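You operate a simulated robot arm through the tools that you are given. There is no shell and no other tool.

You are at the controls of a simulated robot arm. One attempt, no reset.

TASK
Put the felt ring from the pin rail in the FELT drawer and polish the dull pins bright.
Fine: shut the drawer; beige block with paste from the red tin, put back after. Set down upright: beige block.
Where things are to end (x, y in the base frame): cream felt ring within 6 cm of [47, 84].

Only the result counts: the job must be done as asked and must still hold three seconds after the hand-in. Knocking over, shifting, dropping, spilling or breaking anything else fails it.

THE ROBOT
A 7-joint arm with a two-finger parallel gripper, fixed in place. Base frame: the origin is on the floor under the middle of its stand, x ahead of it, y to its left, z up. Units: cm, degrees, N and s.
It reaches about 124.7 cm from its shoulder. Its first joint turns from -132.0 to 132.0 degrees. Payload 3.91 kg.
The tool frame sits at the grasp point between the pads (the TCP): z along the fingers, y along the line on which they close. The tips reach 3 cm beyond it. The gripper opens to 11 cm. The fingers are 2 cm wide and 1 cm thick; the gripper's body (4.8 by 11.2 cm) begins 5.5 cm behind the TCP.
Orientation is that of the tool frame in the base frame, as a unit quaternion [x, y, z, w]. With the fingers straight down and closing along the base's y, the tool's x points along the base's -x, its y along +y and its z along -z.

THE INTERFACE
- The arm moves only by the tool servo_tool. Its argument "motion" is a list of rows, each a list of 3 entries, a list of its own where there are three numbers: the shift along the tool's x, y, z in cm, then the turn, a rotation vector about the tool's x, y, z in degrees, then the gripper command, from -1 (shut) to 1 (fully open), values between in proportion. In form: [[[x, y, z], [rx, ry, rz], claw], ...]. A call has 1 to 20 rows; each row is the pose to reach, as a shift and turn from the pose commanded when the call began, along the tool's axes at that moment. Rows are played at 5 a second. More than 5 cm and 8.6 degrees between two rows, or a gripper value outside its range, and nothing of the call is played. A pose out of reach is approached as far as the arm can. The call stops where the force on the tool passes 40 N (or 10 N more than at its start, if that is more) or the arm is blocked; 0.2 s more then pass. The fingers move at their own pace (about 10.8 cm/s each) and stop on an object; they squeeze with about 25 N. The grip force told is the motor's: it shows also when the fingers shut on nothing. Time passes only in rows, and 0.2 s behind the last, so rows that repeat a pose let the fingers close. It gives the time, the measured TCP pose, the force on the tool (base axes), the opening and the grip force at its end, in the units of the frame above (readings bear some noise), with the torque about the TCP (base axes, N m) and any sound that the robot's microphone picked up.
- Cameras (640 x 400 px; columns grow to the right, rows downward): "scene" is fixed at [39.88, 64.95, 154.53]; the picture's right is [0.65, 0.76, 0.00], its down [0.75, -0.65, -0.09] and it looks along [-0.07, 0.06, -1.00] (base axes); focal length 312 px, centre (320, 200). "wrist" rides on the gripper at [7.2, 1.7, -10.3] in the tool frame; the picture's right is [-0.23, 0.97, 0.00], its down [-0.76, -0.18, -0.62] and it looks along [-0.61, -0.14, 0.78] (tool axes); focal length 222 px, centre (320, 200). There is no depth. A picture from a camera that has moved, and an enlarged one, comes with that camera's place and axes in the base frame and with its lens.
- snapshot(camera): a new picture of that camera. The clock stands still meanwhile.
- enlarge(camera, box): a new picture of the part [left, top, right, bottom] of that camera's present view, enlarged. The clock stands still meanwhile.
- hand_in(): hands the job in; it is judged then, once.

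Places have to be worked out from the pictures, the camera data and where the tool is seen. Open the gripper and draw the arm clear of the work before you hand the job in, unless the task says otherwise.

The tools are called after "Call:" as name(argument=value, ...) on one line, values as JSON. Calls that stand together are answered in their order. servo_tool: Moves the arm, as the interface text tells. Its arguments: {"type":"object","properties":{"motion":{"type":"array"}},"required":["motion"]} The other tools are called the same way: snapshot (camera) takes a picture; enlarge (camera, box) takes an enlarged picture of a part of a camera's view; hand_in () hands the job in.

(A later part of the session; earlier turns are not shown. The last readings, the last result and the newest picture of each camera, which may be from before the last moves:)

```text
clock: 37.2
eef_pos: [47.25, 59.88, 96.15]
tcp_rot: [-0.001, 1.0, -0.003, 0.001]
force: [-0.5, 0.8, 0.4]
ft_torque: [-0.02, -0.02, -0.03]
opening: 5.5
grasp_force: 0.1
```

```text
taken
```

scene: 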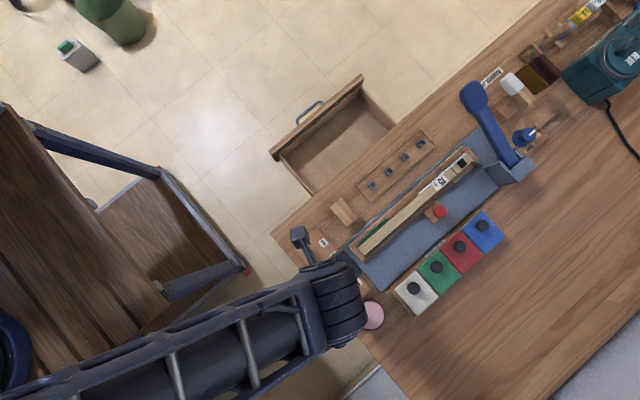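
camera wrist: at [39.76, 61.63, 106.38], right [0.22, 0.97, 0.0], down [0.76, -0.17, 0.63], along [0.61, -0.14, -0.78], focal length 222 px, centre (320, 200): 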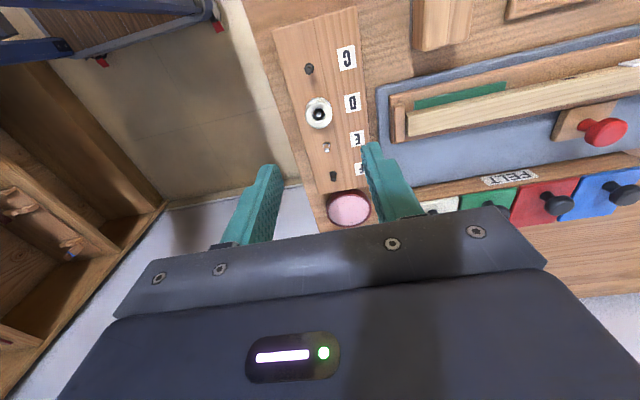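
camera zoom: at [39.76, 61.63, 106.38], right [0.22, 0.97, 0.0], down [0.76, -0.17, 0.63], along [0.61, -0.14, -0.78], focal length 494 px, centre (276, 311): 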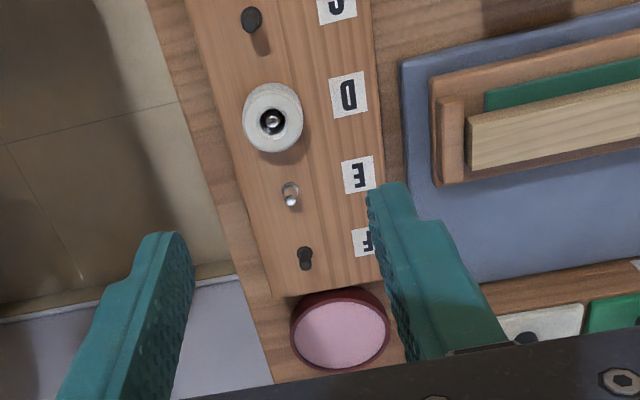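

Pins C and F are dull, while D (inside the ring) and E look bright. The ring is centred at about (46.75, 59.8) with its top at about z 83.3. I'll descend partway over it.

Call:
servo_tool(motion=[[[0.2, 0, 2], [0, 0, 0], 0], [[0.3, -0.05, 4], [0, 0, 0], 0], [[0.3, -0.05, 6], [0, 0, 0], 0], [[0.3, -0.05, 8], [0, 0, 0], 0], [[0.3, -0.05, 8], [0, 0, 0], 0]])

Call:
snapshot(camera="wrist")

Call:
enlarge(camera="wrist", box=[220, 60, 420, 230])

```text
clock: 38.4
eef_pos: [46.91, 59.81, 88.12]
tcp_rot: [-0.001, 1.0, -0.003, 0.001]
force: [0.5, 0.9, 0.4]
ft_torque: [0.04, -0.01, -0.03]
opening: 5.5
grasp_force: 0.1
```

```text
taken
camera wrist: at [39.48, 61.5, 98.49], right [0.22, 0.97, 0.0], down [0.76, -0.17, 0.63], along [0.61, -0.14, -0.78], focal length 222 px, centre (320, 200)
```

wrist: 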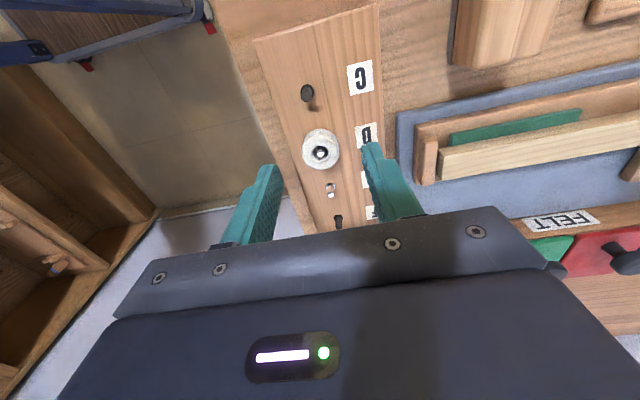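

```text
2.35 times, centred on (320, 145) of wrist
camera zoom: at [39.48, 61.5, 98.49], right [0.22, 0.97, 0.0], down [0.76, -0.17, 0.63], along [0.61, -0.14, -0.78], focal length 523 px, centre (320, 329)
```

zoom: 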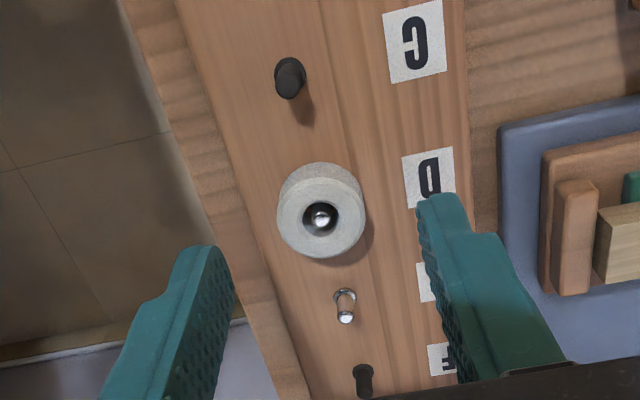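

The ring is centred between the fingers. I'll descend so the tips are just above the rail, then close gently.

Call:
servo_tool(motion=[[[0, 0, 0.8], [0, 0, 0], 0], [[0, 0, 1.6], [0, 0, 0], 0], [[0, 0, 2.2], [0, 0, 0], 0], [[0, 0, 2.2], [0, 0, 0], 0]])

Call:
snapshot(camera="wrist")

Call:
enlarge(camera="wrist", box=[220, 60, 420, 230])

```text
clock: 39.4
eef_pos: [46.89, 59.7, 86.0]
tcp_rot: [-0.001, 1.0, -0.002, -0.001]
force: [0.3, 0.3, -0.7]
ft_torque: [0.0, 0.05, -0.02]
opening: 5.49
grasp_force: 0.0
```

```text
taken
camera wrist: at [39.46, 61.45, 96.32], right [0.22, 0.97, 0.0], down [0.76, -0.17, 0.63], along [0.61, -0.14, -0.78], focal length 222 px, centre (320, 200)
```

wrist: 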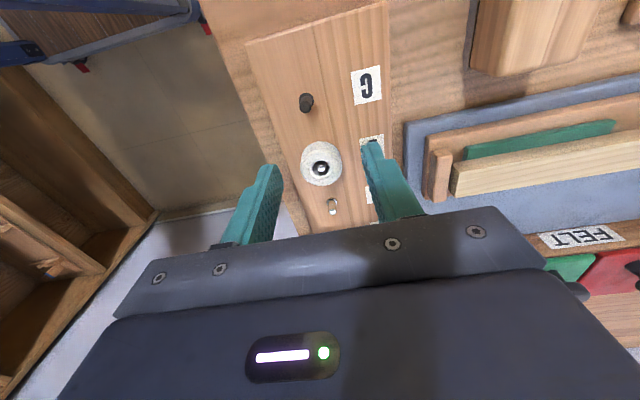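

```text
2.35 times, centred on (320, 145) of wrist
camera zoom: at [39.46, 61.45, 96.32], right [0.22, 0.97, 0.0], down [0.76, -0.17, 0.63], along [0.61, -0.14, -0.78], focal length 523 px, centre (320, 329)
```

zoom: 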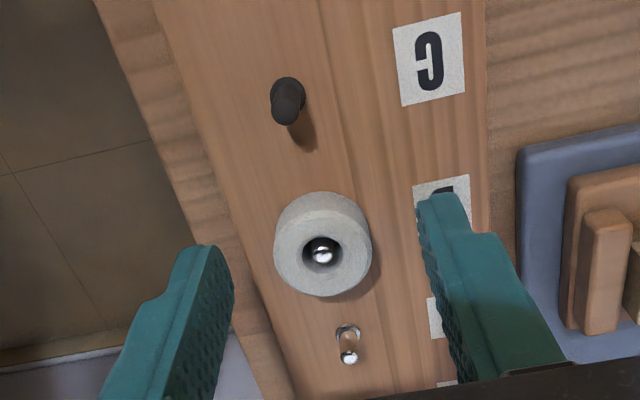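

The rail top is about z 82.3 and the tips are at about 83.0. I'll lower another 0.45 cm and check for contact.

Call:
servo_tool(motion=[[[0.05, 0.05, 0.15], [0, 0, 0], 0], [[0.05, 0.05, 0.3], [0, 0, 0], 0], [[0.05, 0.05, 0.45], [0, 0, 0], 0]])

```text
clock: 40.2
eef_pos: [46.74, 59.86, 85.55]
tcp_rot: [-0.001, 1.0, -0.004, 0.001]
force: [-0.1, 0.5, -0.4]
ft_torque: [0.0, 0.03, -0.01]
opening: 5.49
grasp_force: 0.1
```

No contact yet, with the tips at about 82.55. I'll close on the ring.

Call:
servo_tool(motion=[[[0, 0, 0], [0, 0, 0], -0.3], [[0, 0, 0], [0, 0, 0], -0.5], [[0, 0, 0], [0, 0, 0], -0.7], [[0, 0, 0], [0, 0, 0], -0.7]])

Call:
enlarge(camera="wrist", box=[220, 60, 420, 230])

```text
clock: 41.2
eef_pos: [46.76, 59.91, 85.51]
tcp_rot: [-0.001, 1.0, -0.003, 0.001]
force: [0.0, 0.5, 0.4]
ft_torque: [0.02, 0.0, -0.02]
opening: 2.38
grasp_force: 24.7
```

```text
2.35 times, centred on (320, 145) of wrist
camera zoom: at [39.4, 61.51, 95.85], right [0.22, 0.97, 0.0], down [0.76, -0.17, 0.63], along [0.61, -0.14, -0.78], focal length 523 px, centre (320, 329)
```

zoom: 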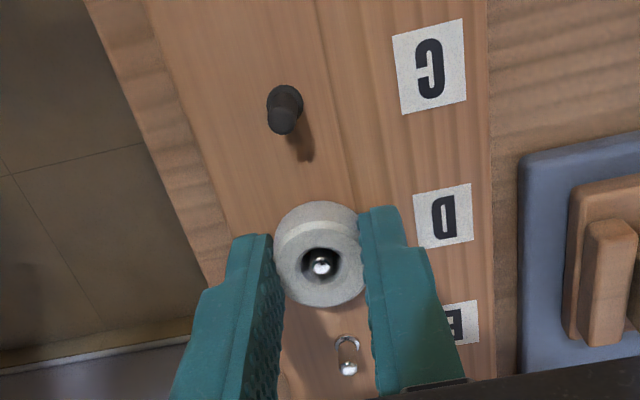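

The ring is gripped at 2.38 cm. I'll lift straight up.

Call:
servo_tool(motion=[[[0, 0, -0.5], [0, 0, 0], -0.7], [[0, 0, -1.2], [0, 0, 0], -0.7], [[0, 0, -2.2], [0, 0, 0], -0.7], [[0, 0, -3.5], [0, 0, 0], -0.7], [[0, 0, -5.5], [0, 0, 0], -0.7], [[0, 0, -8], [0, 0, 0], -0.7], [[0, 0, -11], [0, 0, 0], -0.7]])

Call:
snapshot(camera="wrist")

Call:
enlarge(camera="wrist", box=[220, 40, 420, 230])

```text
clock: 42.8
eef_pos: [46.78, 59.84, 96.64]
tcp_rot: [-0.001, 1.0, -0.003, 0.001]
force: [0.2, -0.1, -0.1]
ft_torque: [-0.03, 0.02, -0.01]
opening: 2.36
grasp_force: 25.4
```

```text
taken
camera wrist: at [39.3, 61.5, 106.93], right [0.22, 0.97, 0.0], down [0.76, -0.17, 0.63], along [0.61, -0.14, -0.78], focal length 222 px, centre (320, 200)
```

wrist: 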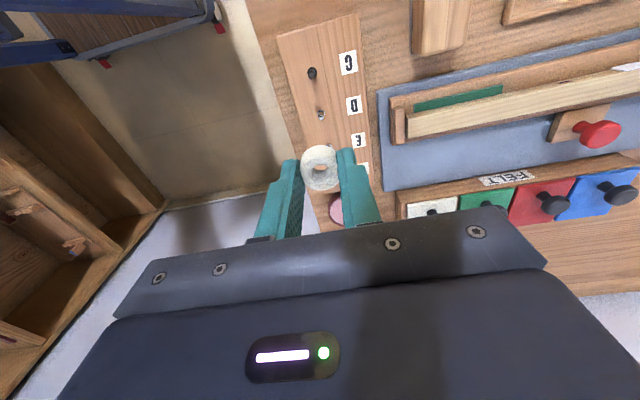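

```text
2.11 times, centred on (320, 135) of wrist
camera zoom: at [39.3, 61.5, 106.93], right [0.22, 0.97, 0.0], down [0.76, -0.17, 0.63], along [0.61, -0.14, -0.78], focal length 468 px, centre (320, 337)
```

zoom: 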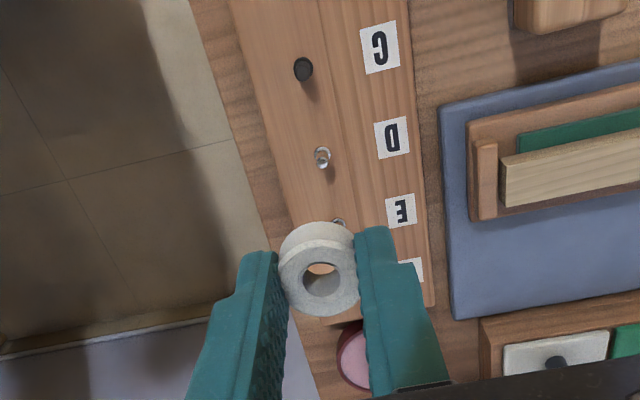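

The ring is held and pin D is bright, so only C and F are dull. I'll carry the ring over the open drawer at about (24.5, 84).

Call:
servo_tool(motion=[[[2.5, 2.7, 0], [0, 0, 0], -0.7], [[5.0, 5.4, 0], [0, 0, 0], -0.7], [[7.5, 8.1, 0], [0, 0, 0], -0.7], [[10, 10.8, 0], [0, 0, 0], -0.7], [[12.5, 13.5, 0], [0, 0, 0], -0.7], [[15, 16.2, 0], [0, 0, 0], -0.7], [[17.5, 18.9, 0], [0, 0, 0], -0.7], [[20, 21.6, 0], [0, 0, 0], -0.7], [[22.2, 24.2, 0], [0, 0, 0], -0.7], [[22.2, 24.2, 4], [0, 0, 0], -0.7], [[22.2, 24.2, 8], [0, 0, 0], -0.7], [[22.2, 24.2, 8], [0, 0, 0], -0.7]])

Call:
snapshot(camera="wrist")

Call:
snapshot(camera="scene")

```text
clock: 45.4
eef_pos: [24.56, 84.03, 88.46]
tcp_rot: [-0.001, 1.0, -0.002, 0.001]
force: [-0.6, -0.5, 0.7]
ft_torque: [0.02, -0.03, 0.01]
opening: 2.34
grasp_force: 25.3
```

```text
taken
camera wrist: at [17.14, 85.7, 98.75], right [0.22, 0.97, 0.0], down [0.76, -0.17, 0.63], along [0.61, -0.14, -0.78], focal length 222 px, centre (320, 200)
```

wrist: 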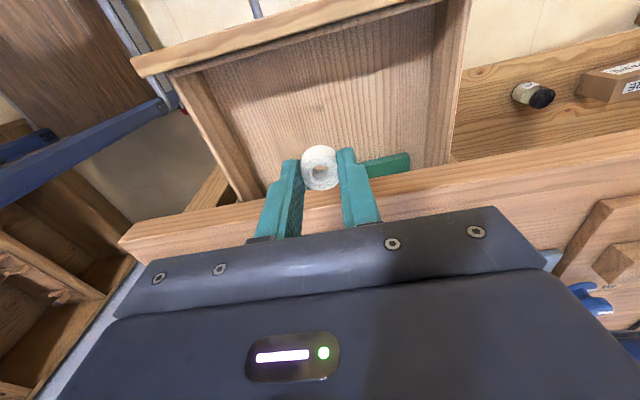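

```text
taken
```

scene: 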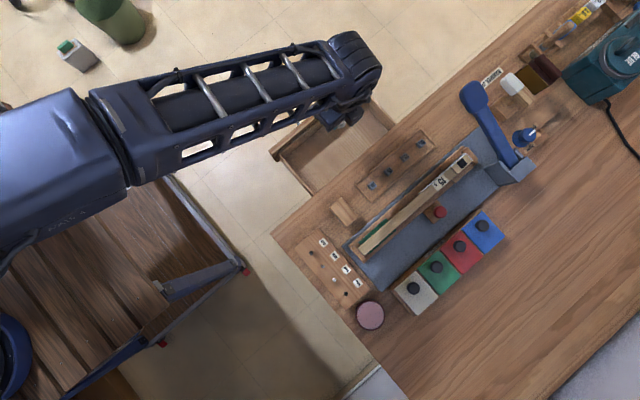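

A green felt strip lies further back in the drawer, near (37, 92), and the drop spot is clear of it. I'll enlarge to check before descending.

Call:
enlarge(camera="wrist", box=[160, 0, 480, 240])

```text
1.67 times, centred on (320, 120) of wrist
camera zoom: at [17.14, 85.7, 98.75], right [0.22, 0.97, 0.0], down [0.76, -0.17, 0.63], along [0.61, -0.14, -0.78], focal length 370 px, centre (320, 333)
```

zoom: 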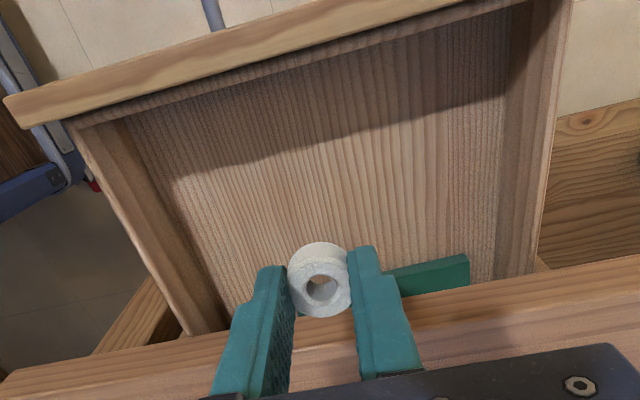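

The drop spot is clear floor. I'll descend to about z 72.

Call:
servo_tool(motion=[[[0, 0, 3], [0, 0, 0], -0.7], [[0, 0, 6], [0, 0, 0], -0.7], [[0, 0, 9], [0, 0, 0], -0.7], [[0, 0, 12], [0, 0, 0], -0.7], [[0, 0, 14.5], [0, 0, 0], -0.7], [[0, 0, 16], [0, 0, 0], -0.7], [[0, 0, 16], [0, 0, 0], -0.7]])

Call:
snapshot(camera="wrist")

Call:
snapshot(camera="scene")

```text
clock: 47.0
eef_pos: [24.63, 83.81, 72.49]
tcp_rot: [-0.001, 1.0, -0.002, 0.001]
force: [0.8, -0.2, 0.0]
ft_torque: [0.01, -0.02, -0.02]
opening: 2.34
grasp_force: 24.9
```

```text
taken
camera wrist: at [17.19, 85.55, 82.71], right [0.22, 0.97, 0.0], down [0.76, -0.17, 0.63], along [0.61, -0.14, -0.78], focal length 222 px, centre (320, 200)
```

wrist: 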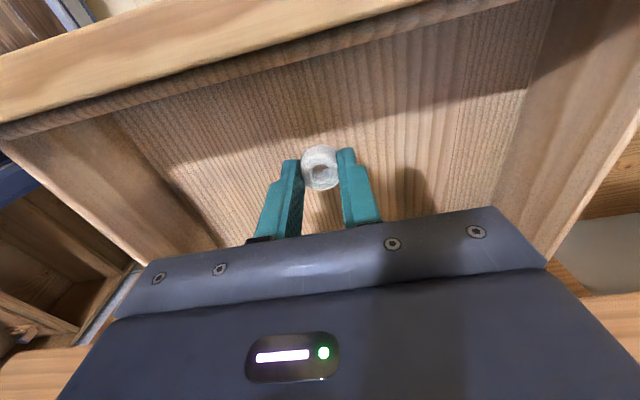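

```text
taken
```

scene: 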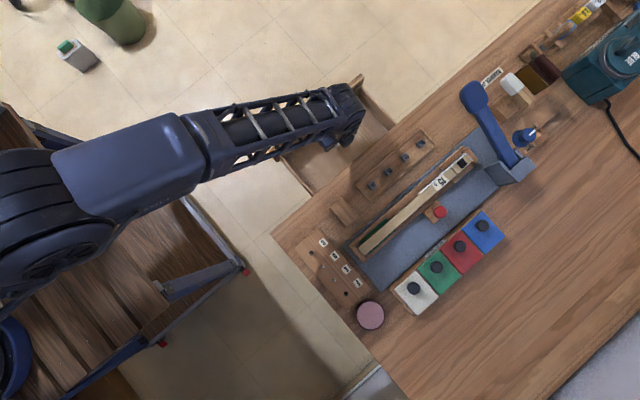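

I'll keep lowering in small steps until I sense the drawer floor.

Call:
servo_tool(motion=[[[0, 0, 0.4], [0, 0, 0], -0.7], [[0, 0, 0.8], [0, 0, 0], -0.7], [[0, 0, 1.2], [0, 0, 0], -0.7], [[0, 0, 1.6], [0, 0, 0], -0.7], [[0, 0, 1.9], [0, 0, 0], -0.7]])

Call:
snapshot(camera="wrist")

```text
clock: 48.2
eef_pos: [24.61, 83.87, 70.51]
tcp_rot: [-0.002, 1.0, -0.003, 0.001]
force: [-0.3, 0.2, 0.0]
ft_torque: [0.0, 0.0, 0.03]
opening: 2.36
grasp_force: 24.8
```

```text
taken
camera wrist: at [17.19, 85.54, 80.8], right [0.22, 0.97, 0.0], down [0.76, -0.17, 0.63], along [0.61, -0.14, -0.78], focal length 222 px, centre (320, 200)
```

wrist: 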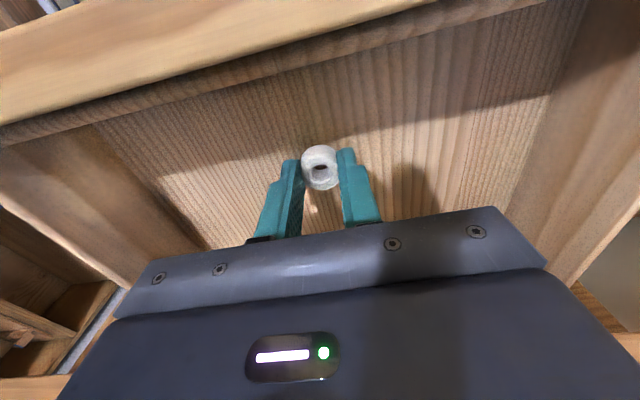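

No contact yet. I'll lower further in fine steps.

Call:
servo_tool(motion=[[[0, 0, 0.25], [0, 0, 0], -0.7], [[0, 0, 0.5], [0, 0, 0], -0.7], [[0, 0, 0.75], [0, 0, 0], -0.7]])

Call:
enlarge(camera="wrist", box=[220, 100, 440, 240])

```text
clock: 49.0
eef_pos: [24.53, 83.97, 69.86]
tcp_rot: [0.0, 1.0, -0.002, 0.002]
force: [0.1, -7.2, 14.3]
ft_torque: [-0.37, -0.05, -0.02]
opening: 2.36
grasp_force: 24.7
```

```text
2.86 times, centred on (330, 170) of wrist
camera zoom: at [17.18, 85.58, 80.21], right [0.22, 0.97, 0.0], down [0.76, -0.17, 0.63], along [0.61, -0.14, -0.78], focal length 635 px, centre (291, 286)
```

zoom: 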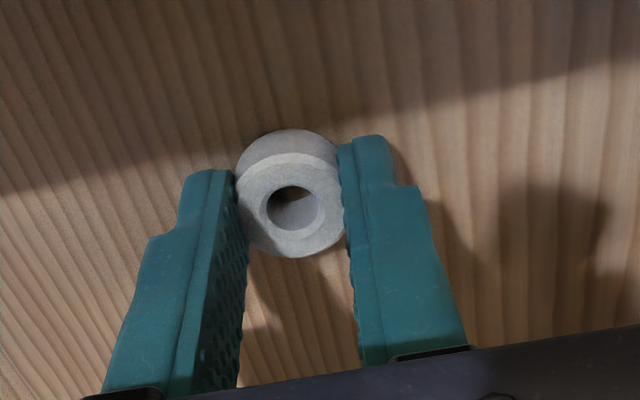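

Contact: the ring is on the drawer floor. I'll ease up slightly, open, and rise.

Call:
servo_tool(motion=[[[0, 0, -0.12], [0, 0, 0], -0.7], [[0, 0, -0.12], [0, 0, 0], -0.4], [[0, 0, -0.12], [0, 0, 0], 0], [[0, 0, -0.12], [0, 0, 0], 0], [[0, 0, -1], [0, 0, 0], 0], [[0, 0, -3], [0, 0, 0], 0], [[0, 0, -6], [0, 0, 0], 0], [[0, 0, -10], [0, 0, 0], 0]])

Call:
snapshot(camera="wrist")

```text
clock: 50.8
eef_pos: [24.62, 83.86, 79.72]
tcp_rot: [-0.002, 1.0, -0.002, 0.001]
force: [0.7, 1.0, -1.1]
ft_torque: [-0.04, 0.03, -0.03]
opening: 5.46
grasp_force: 0.1
```

```text
taken
camera wrist: at [17.18, 85.59, 90.04], right [0.22, 0.97, 0.0], down [0.76, -0.17, 0.63], along [0.61, -0.14, -0.78], focal length 222 px, centre (320, 200)
```

wrist: 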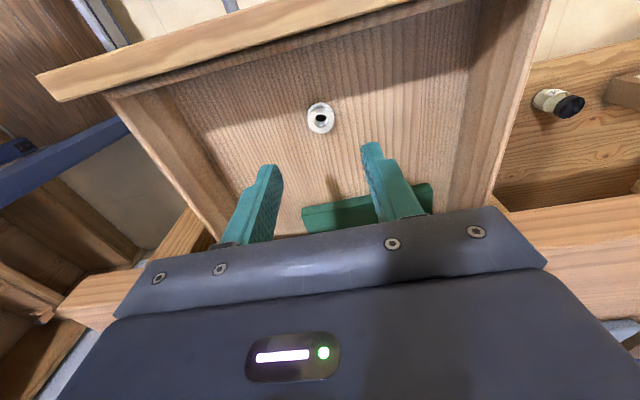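

The ring lies flat at about (24.6, 83.9) in the drawer. Next I'll rise, back off in front of the drawer, close the fingers and point them at +x to push the drawer shut.

Call:
servo_tool(motion=[[[0, 0, -4], [0, 0, 0], 0], [[0, 0, -8], [0, 0, 0], 0], [[0, 0, -12], [0, 0, 0], -0.5], [[4.5, 0, -12], [0, 0, 0], -1], [[9, 0, -12], [0, 0, 0], -1], [[13.5, 0, -12], [0, 0, 0], -1], [[18, 0, -12], [0, 0, 0], -1], [[22.6, 0, -12], [0, 0, 0], -1]])

Call:
servo_tool(motion=[[[0, 0, 1.8], [0, -8.2, 0], -1], [[0, 0, 3.6], [0, -16.4, 0], -1], [[0, 0, 5.4], [0, -24.6, 0], -1], [[0, 0, 7.2], [0, -32.8, 0], -1], [[0, 0, 9], [0, -41, 0], -1], [[0, 0, 10.8], [0, -49.2, 0], -1], [[0, 0, 12.6], [0, -57.4, 0], -1], [[0, 0, 14.4], [0, -65.6, 0], -1], [[0, 0, 16.2], [0, -73.8, 0], -1], [[0, 0, 18], [0, -82, 0], -1], [[0, 0, 19.6], [0, -90, 0], -1], [[0, 0, 19.6], [0, -90, 0], -1]])

Call:
snapshot(camera="wrist")

Call:
snapshot(camera="scene")

```text
clock: 52.6
eef_pos: [2.02, 83.97, 91.7]
tcp_rot: [0.0, 1.0, -0.002, 0.001]
force: [0.9, 0.1, -0.4]
ft_torque: [0.0, 0.1, 0.01]
opening: 0.01
grasp_force: 24.8
```

```text
clock: 55.2
eef_pos: [1.95, 83.8, 71.94]
tcp_rot: [-0.003, 0.706, 0.0, 0.708]
force: [0.5, -0.4, 0.4]
ft_torque: [0.03, -0.01, -0.01]
opening: 0.02
grasp_force: 24.7
```

```text
taken
camera wrist: at [-8.43, 85.4, 64.75], right [0.0, 0.97, 0.22], down [-0.63, -0.18, 0.76], along [0.78, -0.14, 0.61], focal length 222 px, centre (320, 200)
```

wrist: 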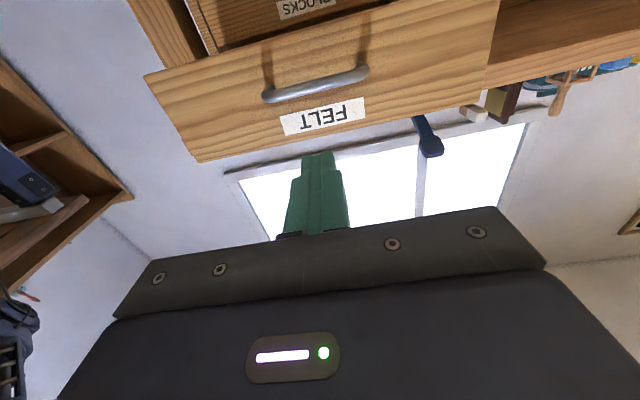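

```text
taken
```

scene: 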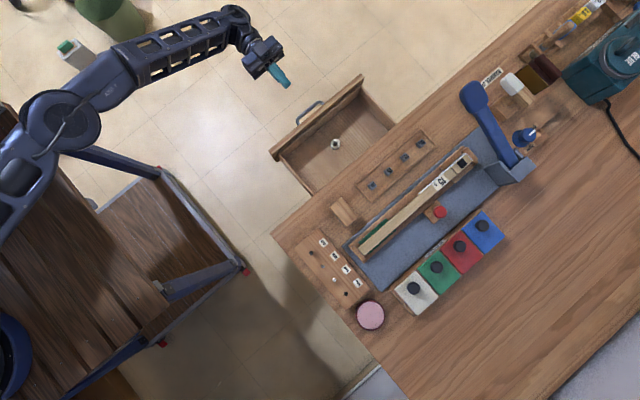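

Fingertips at z≈72 will meet the drawer face above the handle. I'll approach to just short of contact.

Call:
servo_tool(motion=[[[0, 0, 3.5], [0, 0, 0], -1], [[0, 0, 7], [0, 0, 0], -1], [[0, 0, 9.5], [0, 0, 0], -1], [[0, 0, 10], [0, 0, 0], -1], [[0, 0, 10.4], [0, 0, 0], -1], [[0, 0, 10.8], [0, 0, 0], -1], [[0, 0, 11.3], [0, 0, 0], -1]])

Call:
snapshot(camera="wrist")

Call:
snapshot(camera="scene")

```text
clock: 56.8
eef_pos: [13.27, 83.86, 72.14]
tcp_rot: [-0.003, 0.706, -0.001, 0.708]
force: [-0.4, 1.1, 0.0]
ft_torque: [0.0, 0.0, 0.0]
opening: 0.0
grasp_force: 24.7
```

```text
taken
camera wrist: at [2.85, 85.47, 64.77], right [0.0, 0.97, 0.22], down [-0.62, -0.18, 0.76], along [0.78, -0.14, 0.61], focal length 222 px, centre (320, 200)
```

wrist: 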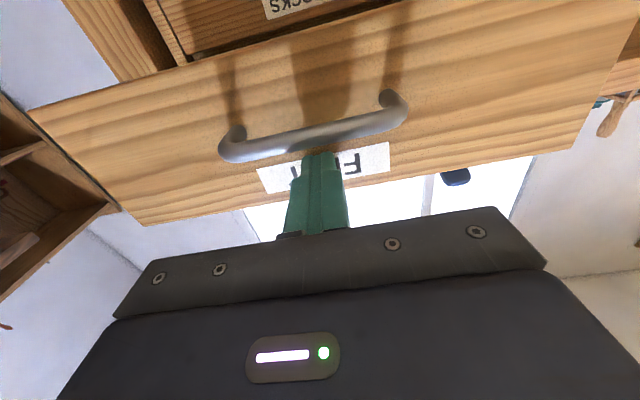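

```text
taken
```

scene: 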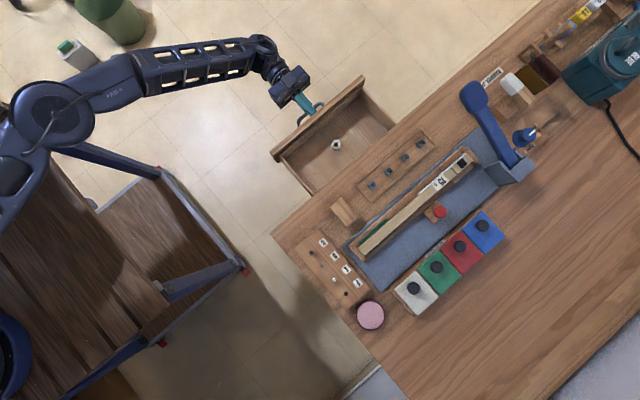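

Not quite touching yet. I'll push slowly at about 5 cm/s so the ring does not slide.

Call:
servo_tool(motion=[[[0, 0, 0.4], [0, 0, 0], -1], [[0, 0, 0.8], [0, 0, 0], -1], [[0, 0, 1.3], [0, 0, 0], -1], [[0, 0, 1.9], [0, 0, 0], -1], [[0, 0, 2.6], [0, 0, 0], -1], [[0, 0, 3.4], [0, 0, 0], -1], [[0, 0, 4.2], [0, 0, 0], -1], [[0, 0, 5.0], [0, 0, 0], -1], [[0, 0, 5.8], [0, 0, 0], -1], [[0, 0, 6.6], [0, 0, 0], -1], [[0, 0, 7.4], [0, 0, 0], -1], [[0, 0, 8.2], [0, 0, 0], -1], [[0, 0, 9.0], [0, 0, 0], -1], [[0, 0, 9.8], [0, 0, 0], -1], [[0, 0, 10.5], [0, 0, 0], -1], [[0, 0, 11], [0, 0, 0], -1], [[0, 0, 11.4], [0, 0, 0], -1]])

Call:
snapshot(camera="scene")

```text
clock: 60.4
eef_pos: [24.64, 83.97, 72.11]
tcp_rot: [-0.003, 0.706, 0.0, 0.708]
force: [0.4, -1.0, -0.3]
ft_torque: [-0.03, 0.01, -0.03]
opening: 0.01
grasp_force: 25.0
```

```text
taken
```

scene: 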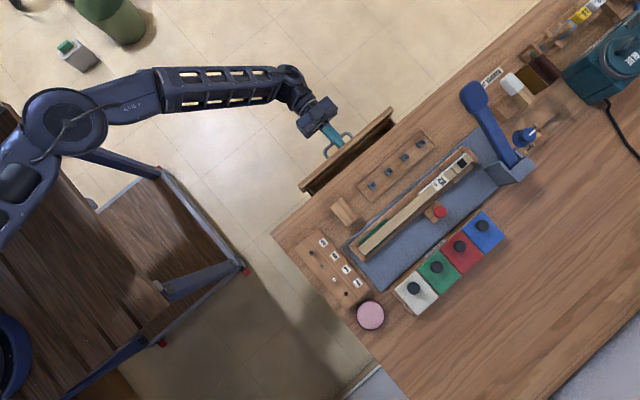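

The drawer is moving in smoothly. I'll continue and slow down near the end to feel the stop.

Call:
servo_tool(motion=[[[0, 0, 0.5], [0, 0, 0], -1], [[0, 0, 1.1], [0, 0, 0], -1], [[0, 0, 1.8], [0, 0, 0], -1], [[0, 0, 2.6], [0, 0, 0], -1], [[0, 0, 3.4], [0, 0, 0], -1], [[0, 0, 4.2], [0, 0, 0], -1], [[0, 0, 5.0], [0, 0, 0], -1], [[0, 0, 5.8], [0, 0, 0], -1], [[0, 0, 6.5], [0, 0, 0], -1], [[0, 0, 7.1], [0, 0, 0], -1], [[0, 0, 7.6], [0, 0, 0], -1], [[0, 0, 8.0], [0, 0, 0], -1], [[0, 0, 8.3], [0, 0, 0], -1], [[0, 0, 8.6], [0, 0, 0], -1]])

Call:
snapshot(camera="wrist")

Call:
snapshot(camera="scene")

```text
clock: 63.4
eef_pos: [33.28, 83.77, 72.11]
tcp_rot: [-0.002, 0.706, -0.001, 0.708]
force: [0.2, -0.2, -0.1]
ft_torque: [-0.01, 0.0, 0.0]
opening: 0.0
grasp_force: 25.1
```

```text
taken
camera wrist: at [22.87, 85.45, 64.89], right [0.0, 0.97, 0.22], down [-0.62, -0.18, 0.76], along [0.78, -0.14, 0.61], focal length 222 px, centre (320, 200)
```

wrist: 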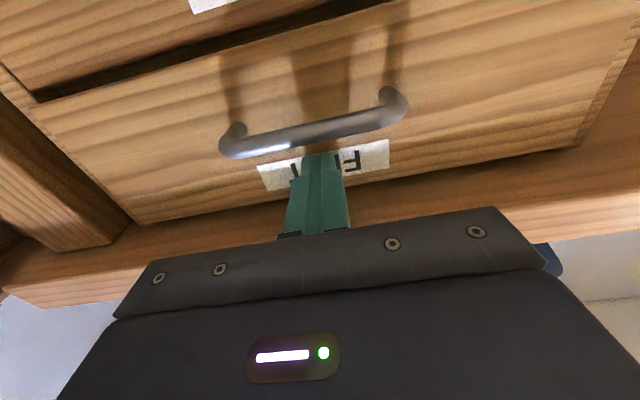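

```text
taken
```

scene: 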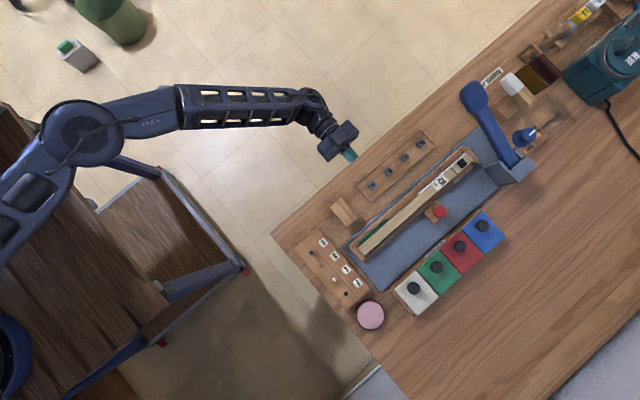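

About 1 cm remains. I'll push in fine steps until the force shows the stop.

Call:
servo_tool(motion=[[[0, 0, 0.2], [0, 0, 0], -1], [[0, 0, 0.4], [0, 0, 0], -1], [[0, 0, 0.6], [0, 0, 0], -1], [[0, 0, 0.75], [0, 0, 0], -1], [[0, 0, 0.9], [0, 0, 0], -1]])

```text
clock: 64.6
eef_pos: [34.08, 83.9, 72.18]
tcp_rot: [-0.002, 0.706, -0.001, 0.708]
force: [0.0, 0.5, -0.1]
ft_torque: [0.01, 0.01, 0.0]
opening: 0.01
grasp_force: 24.4
```

Call:
servo_tool(motion=[[[0, 0, 0.15], [0, 0, 0], -1], [[0, 0, 0.3], [0, 0, 0], -1], [[0, 0, 0.45], [0, 0, 0], -1], [[0, 0, 0.6], [0, 0, 0], -1]])

Call:
snapshot(camera="wrist")

```text
clock: 65.6
eef_pos: [34.46, 83.86, 72.12]
tcp_rot: [-0.003, 0.706, 0.0, 0.708]
force: [-36.5, -17.3, 3.5]
ft_torque: [-0.13, 0.18, -0.62]
opening: 0.0
grasp_force: 25.3
```

```text
taken
camera wrist: at [24.0, 85.51, 64.86], right [0.0, 0.97, 0.22], down [-0.62, -0.18, 0.76], along [0.78, -0.14, 0.61], focal length 222 px, centre (320, 200)
```

wrist: 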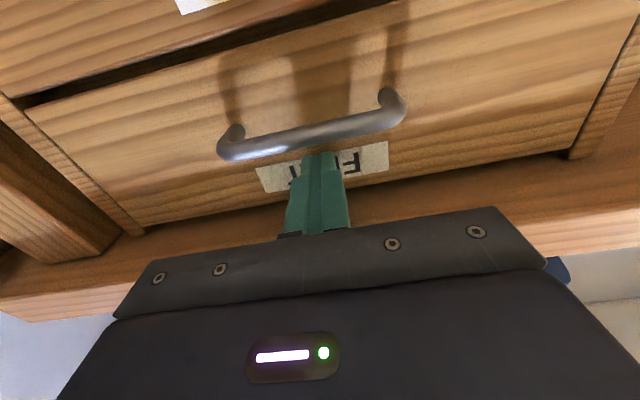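

The -36.5 N reading shows the drawer is against its stop. I'll retreat, rise and return to vertical, opening the fingers to about 7 cm for the block.

Call:
servo_tool(motion=[[[0, 0, -2], [0, 0, 0], -1], [[0, 0, -6], [0, 0, 0], -1], [[0, 0, -10.5], [0, 0, 0], -1], [[0, 0, -15], [0, 0, 0], -1], [[0, 0, -19.5], [0, 0, 0], -1], [[-4, 0, -22], [0, 0, 0], -1]])

Call:
servo_tool(motion=[[[-2.5, -1, 0], [0, 8.2, 0], 0.3], [[-5, -2, 0], [0, 16.4, 0], 0.3], [[-7.5, -3, 0], [0, 24.6, 0], 0.3], [[-10, -4, 0], [0, 32.8, 0], 0.3], [[-12.5, -5, 0], [0, 41, 0], 0.3], [[-15, -6, 0], [0, 49.2, 0], 0.3], [[-17.5, -7, 1], [0, 57.4, 0], 0.3], [[-20, -8, 3], [0, 65.6, 0], 0.3], [[-22.5, -9, 5], [0, 73.8, 0], 0.3], [[-24, -10.5, 8], [0, 82, 0], 0.3], [[-25, -12, 11], [0, 90, 0], 0.3]])

Call:
snapshot(camera="scene")

```text
clock: 67.0
eef_pos: [12.82, 83.7, 76.02]
tcp_rot: [-0.003, 0.706, -0.002, 0.708]
force: [0.5, -0.3, -0.9]
ft_torque: [0.05, 0.02, 0.02]
opening: 0.0
grasp_force: 24.8
```

```text
clock: 69.4
eef_pos: [23.31, 72.02, 101.16]
tcp_rot: [-0.003, 1.0, -0.002, 0.0]
force: [-1.0, -0.3, 0.0]
ft_torque: [-0.02, -0.1, 0.0]
opening: 7.15
grasp_force: 0.1
```

```text
taken
```

scene: 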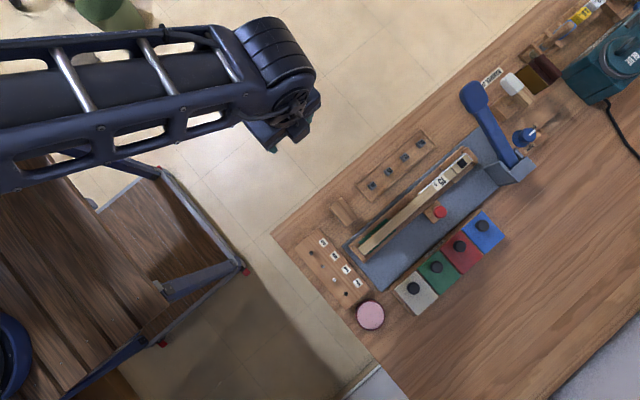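

The drawer is shut. Now I'll look closely at the paste tin from above, with TCP at about (58, 62, 97).

Call:
servo_tool(motion=[[[-3.86, -1.11, 0.44], [0, 0, 0], 0.3], [[-7.7, -2.2, 0.9], [0, 0, 0], 0.3], [[-11.6, -3.3, 1.3], [0, 0, 0], 0.3], [[-15.4, -4.4, 1.8], [0, 0, 0], 0.3], [[-19.3, -5.5, 2.2], [0, 0, 0], 0.3], [[-23.1, -6.7, 2.7], [0, 0, 0], 0.3], [[-27, -7.8, 3.1], [0, 0, 0], 0.3], [[-30.8, -8.9, 3.6], [0, 0, 0], 0.3], [[-34.7, -10, 4], [0, 0, 0], 0.3], [[-34.7, -10, 4], [0, 0, 0], 0.3]])

Call:
snapshot(camera="wrist")

Call:
enlarge(camera="wrist", box=[270, 60, 370, 180])

```text
clock: 71.6
eef_pos: [58.6, 62.14, 97.32]
tcp_rot: [-0.001, 1.0, -0.002, 0.001]
force: [-0.2, -0.1, 0.3]
ft_torque: [-0.02, 0.0, 0.02]
opening: 7.17
grasp_force: 0.0
```

```text
taken
camera wrist: at [51.12, 63.71, 107.63], right [0.22, 0.97, 0.0], down [0.76, -0.17, 0.63], along [0.61, -0.14, -0.78], focal length 222 px, centre (320, 200)
```

wrist: 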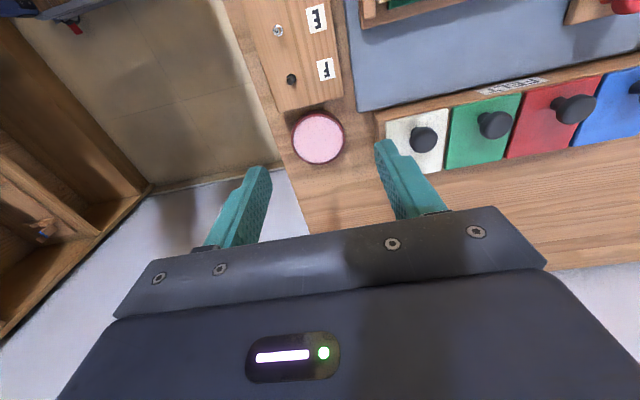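

```text
3.33 times, centred on (320, 120) of wrist
camera zoom: at [51.12, 63.71, 107.63], right [0.22, 0.97, 0.0], down [0.76, -0.17, 0.63], along [0.61, -0.14, -0.78], focal length 740 px, centre (320, 467)
```

zoom: 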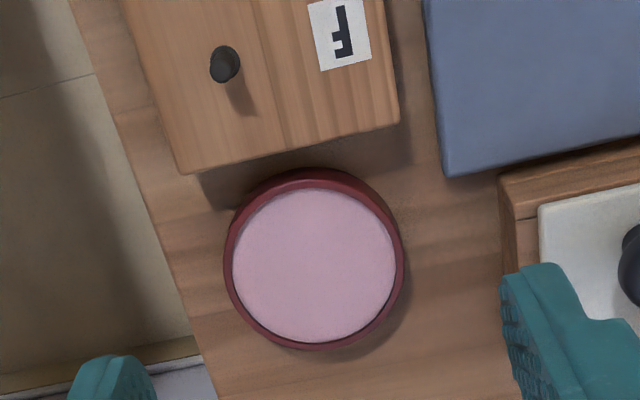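

The paste sits just below the rim of the tin, which is centred at about (62.0, 60.9) with an inner diameter of about 6 cm. Now I'll move above the block for a closer look before grasping.

Call:
servo_tool(motion=[[[3.6, 1.9, 0], [0, 0, 0], 0.3], [[7.2, 3.7, 0], [0, 0, 0], 0.3], [[10.8, 5.6, 0], [0, 0, 0], 0.3], [[14.4, 7.5, 1], [0, 0, 0], 0.3], [[17.85, 9.3, 3], [0, 0, 0], 0.3], [[17.85, 9.3, 5], [0, 0, 0], 0.3], [[17.85, 9.3, 5], [0, 0, 0], 0.3]])

Call:
snapshot(camera="wrist")

Call:
enlarge(camera="wrist", box=[220, 60, 420, 230])

```text
clock: 73.2
eef_pos: [40.57, 71.3, 92.04]
tcp_rot: [-0.002, 1.0, -0.003, 0.0]
force: [-0.2, -0.4, 0.4]
ft_torque: [0.0, 0.0, 0.01]
opening: 7.16
grasp_force: 0.1
```

```text
taken
camera wrist: at [33.17, 73.01, 102.45], right [0.22, 0.97, 0.0], down [0.76, -0.17, 0.63], along [0.61, -0.14, -0.78], focal length 222 px, centre (320, 200)
```

wrist: 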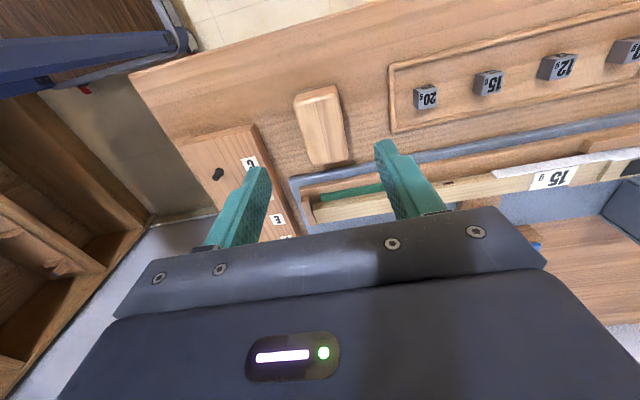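

```text
2.35 times, centred on (320, 145) of wrist
camera zoom: at [33.17, 73.01, 102.45], right [0.22, 0.97, 0.0], down [0.76, -0.17, 0.63], along [0.61, -0.14, -0.78], focal length 523 px, centre (320, 329)
```

zoom: 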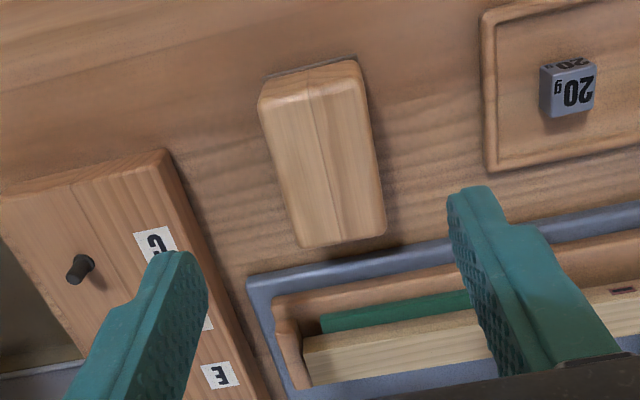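

The block spans x 37.9–43.7 and y 69.85–73.3, so its centre is about (40.8, 71.57) and its top is at about z 83.4. I'll descend with the fingers astride it to tips at about z 81.4.

Call:
servo_tool(motion=[[[-0.1, 0.15, 2], [0, 0, 0], 0.3], [[-0.23, 0.27, 4], [0, 0, 0], 0.3], [[-0.23, 0.27, 6], [0, 0, 0], 0.3], [[-0.23, 0.27, 7], [0, 0, 0], 0.3], [[-0.23, 0.27, 7.65], [0, 0, 0], 0.3], [[-0.23, 0.27, 7.65], [0, 0, 0], 0.3]])

Call:
snapshot(camera="wrist")

Call:
enlarge(camera="wrist", box=[220, 60, 420, 230])

```text
clock: 74.6
eef_pos: [40.86, 71.71, 84.43]
tcp_rot: [0.0, 1.0, -0.002, 0.0]
force: [-0.2, -0.8, 0.5]
ft_torque: [0.0, 0.04, 0.0]
opening: 7.14
grasp_force: 0.1
```

```text
taken
camera wrist: at [33.4, 73.21, 94.83], right [0.22, 0.97, 0.0], down [0.76, -0.17, 0.63], along [0.61, -0.14, -0.78], focal length 222 px, centre (320, 200)
```

wrist: 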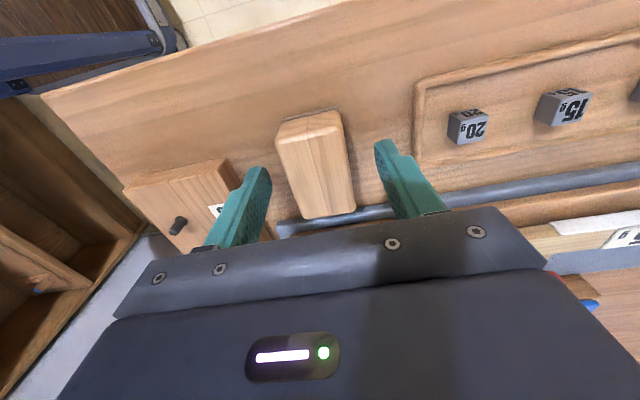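

```text
2.35 times, centred on (320, 145) of wrist
camera zoom: at [33.4, 73.21, 94.83], right [0.22, 0.97, 0.0], down [0.76, -0.17, 0.63], along [0.61, -0.14, -0.78], focal length 523 px, centre (320, 329)
```

zoom: 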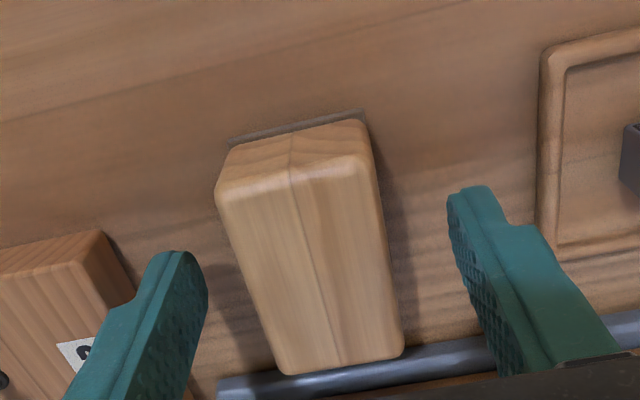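

The fingers are well placed on both sides, with a thin layer visible under the block. I'll close on it.

Call:
servo_tool(motion=[[[0, 0, 0], [0, 0, 0], 0.0], [[0, 0, 0], [0, 0, 0], -0.2], [[0, 0, 0], [0, 0, 0], -0.35], [[0, 0, 0], [0, 0, 0], -0.6], [[0, 0, 0], [0, 0, 0], -0.6]])

Call:
enlarge(camera="wrist", box=[220, 60, 420, 230])

```text
clock: 75.8
eef_pos: [40.87, 71.56, 84.66]
tcp_rot: [-0.001, 1.0, -0.003, 0.001]
force: [0.3, 0.8, -0.6]
ft_torque: [0.01, 0.0, 0.0]
opening: 3.75
grasp_force: 25.1
```

```text
2.35 times, centred on (320, 145) of wrist
camera zoom: at [33.4, 73.21, 94.84], right [0.22, 0.97, 0.0], down [0.76, -0.17, 0.63], along [0.61, -0.14, -0.78], focal length 523 px, centre (320, 329)
```

zoom: 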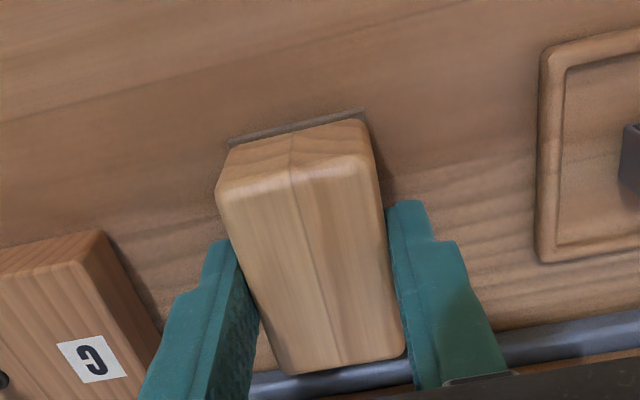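

Gripped at 3.75 cm, and I note the grasp pose TCP (40.86, 71.6, 84.45) for the return. I'll lift a little to check what comes along.

Call:
servo_tool(motion=[[[0, 0, -0.5], [0, 0, 0], -0.6], [[0, 0, -1.5], [0, 0, 0], -0.6], [[0, 0, -3], [0, 0, 0], -0.6], [[0, 0, -5], [0, 0, 0], -0.6], [[0, 0, -8], [0, 0, 0], -0.6], [[0, 0, -12], [0, 0, 0], -0.6]])

Call:
snapshot(camera="wrist")

Call:
snapshot(camera="scene")

Call:
enlarge(camera="wrist", box=[220, 40, 440, 230])

```text
clock: 77.2
eef_pos: [40.86, 71.64, 96.5]
tcp_rot: [-0.001, 1.0, -0.003, 0.001]
force: [0.0, 0.5, 0.2]
ft_torque: [0.05, 0.0, 0.02]
opening: 3.69
grasp_force: 25.1
```

```text
taken
camera wrist: at [33.46, 73.35, 106.86], right [0.22, 0.97, -0.01], down [0.76, -0.17, 0.63], along [0.61, -0.15, -0.78], focal length 222 px, centre (320, 200)
```

wrist: 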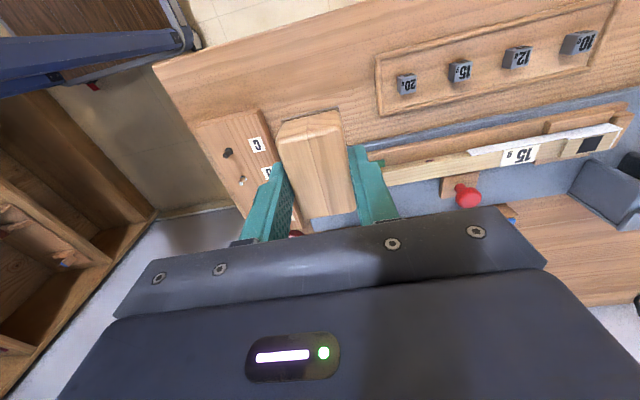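

```text
taken
```

scene: 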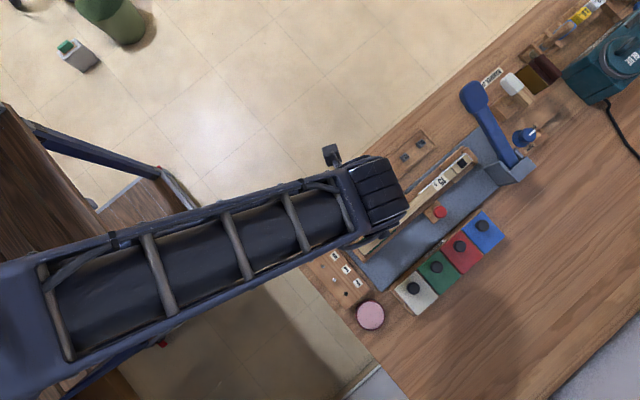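

```text
2.11 times, centred on (330, 135) of wrist
camera zoom: at [33.46, 73.35, 106.86], right [0.22, 0.97, -0.01], down [0.76, -0.17, 0.63], along [0.61, -0.15, -0.78], focal length 468 px, centre (299, 337)
```

zoom: 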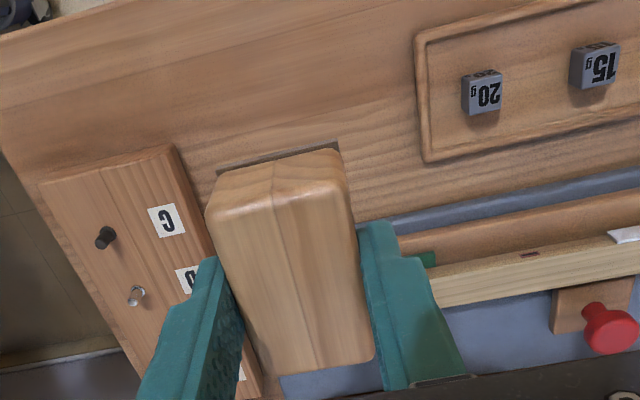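

The pad layer is attached to the block. I'll carry it over the tin at about (62.0, 60.9).

Call:
servo_tool(motion=[[[-3.5, -1.8, 0], [0, 0, 0], -0.6], [[-7, -3.6, 0], [0, 0, 0], -0.6], [[-10.5, -5.4, 0], [0, 0, 0], -0.6], [[-14, -7.2, 0], [0, 0, 0], -0.6], [[-17.6, -9, 0], [0, 0, 0], -0.6], [[-21.1, -10.75, 0], [0, 0, 0], -0.6], [[-21.1, -10.75, 2], [0, 0, 0], -0.6], [[-21.1, -10.75, 4], [0, 0, 0], -0.6], [[-21.1, -10.75, 4], [0, 0, 0], -0.6]])

Call:
snapshot(camera="wrist")

Call:
enlarge(camera="wrist", box=[200, 20, 440, 230])

Call:
snapshot(camera="scene")

```text
clock: 79.2
eef_pos: [61.9, 60.93, 92.62]
tcp_rot: [-0.001, 1.0, -0.002, 0.001]
force: [0.2, -0.3, 0.0]
ft_torque: [0.01, 0.0, 0.01]
opening: 3.71
grasp_force: 24.9
```

```text
taken
camera wrist: at [54.52, 62.61, 102.93], right [0.22, 0.97, 0.0], down [0.76, -0.17, 0.63], along [0.61, -0.14, -0.78], focal length 222 px, centre (320, 200)
```

wrist: 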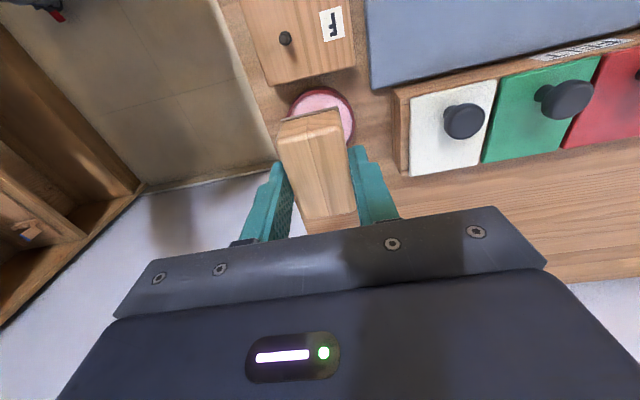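

```text
1.90 times, centred on (320, 125) of wrist
camera zoom: at [54.52, 62.61, 102.93], right [0.22, 0.97, 0.0], down [0.76, -0.17, 0.63], along [0.61, -0.14, -0.78], focal length 423 px, centre (320, 343)
```

zoom: 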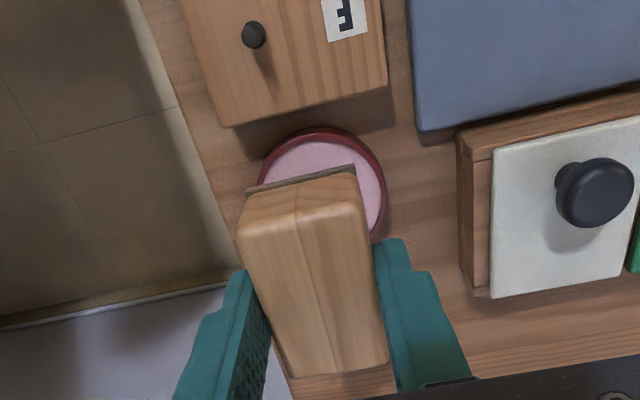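

```text
taken
```

scene: 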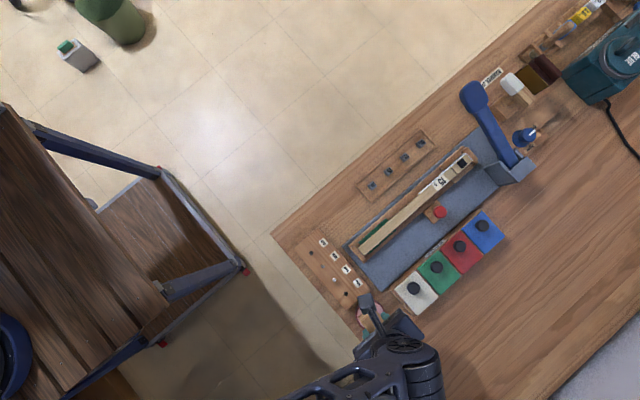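

The block is centred over the tin. I'll descend to just above, then feel for contact.

Call:
servo_tool(motion=[[[0, 0.1, 1.5], [0, 0, 0], -0.6], [[0, 0.1, 3], [0, 0, 0], -0.6], [[0, 0.1, 4.5], [0, 0, 0], -0.6], [[0, 0.1, 5.5], [0, 0, 0], -0.6], [[0, 0.1, 5.8], [0, 0, 0], -0.6]])

Call:
enlarge(camera="wrist", box=[200, 20, 440, 230])

```text
clock: 80.4
eef_pos: [62.01, 60.92, 86.87]
tcp_rot: [-0.002, 1.0, -0.003, 0.002]
force: [0.5, 0.1, -0.2]
ft_torque: [0.02, -0.04, -0.01]
opening: 3.7
grasp_force: 25.1
```

```text
1.90 times, centred on (320, 125) of wrist
camera zoom: at [54.57, 62.6, 97.15], right [0.22, 0.97, 0.0], down [0.76, -0.17, 0.63], along [0.61, -0.14, -0.78], focal length 423 px, centre (320, 343)
```

zoom: 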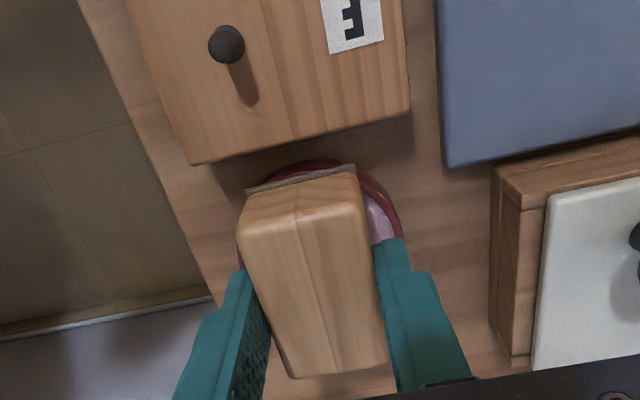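

Close to the tin now. I'll lower in 0.15 cm steps until I feel contact.

Call:
servo_tool(motion=[[[0, 0, 0.2], [0, 0, 0], -0.6], [[0, 0, 0.4], [0, 0, 0], -0.6], [[0, 0, 0.6], [0, 0, 0], -0.6]])

```text
clock: 81.2
eef_pos: [61.97, 60.96, 86.25]
tcp_rot: [-0.002, 1.0, -0.003, 0.001]
force: [-0.2, -0.2, 0.6]
ft_torque: [0.03, 0.02, 0.0]
opening: 3.69
grasp_force: 24.9
```

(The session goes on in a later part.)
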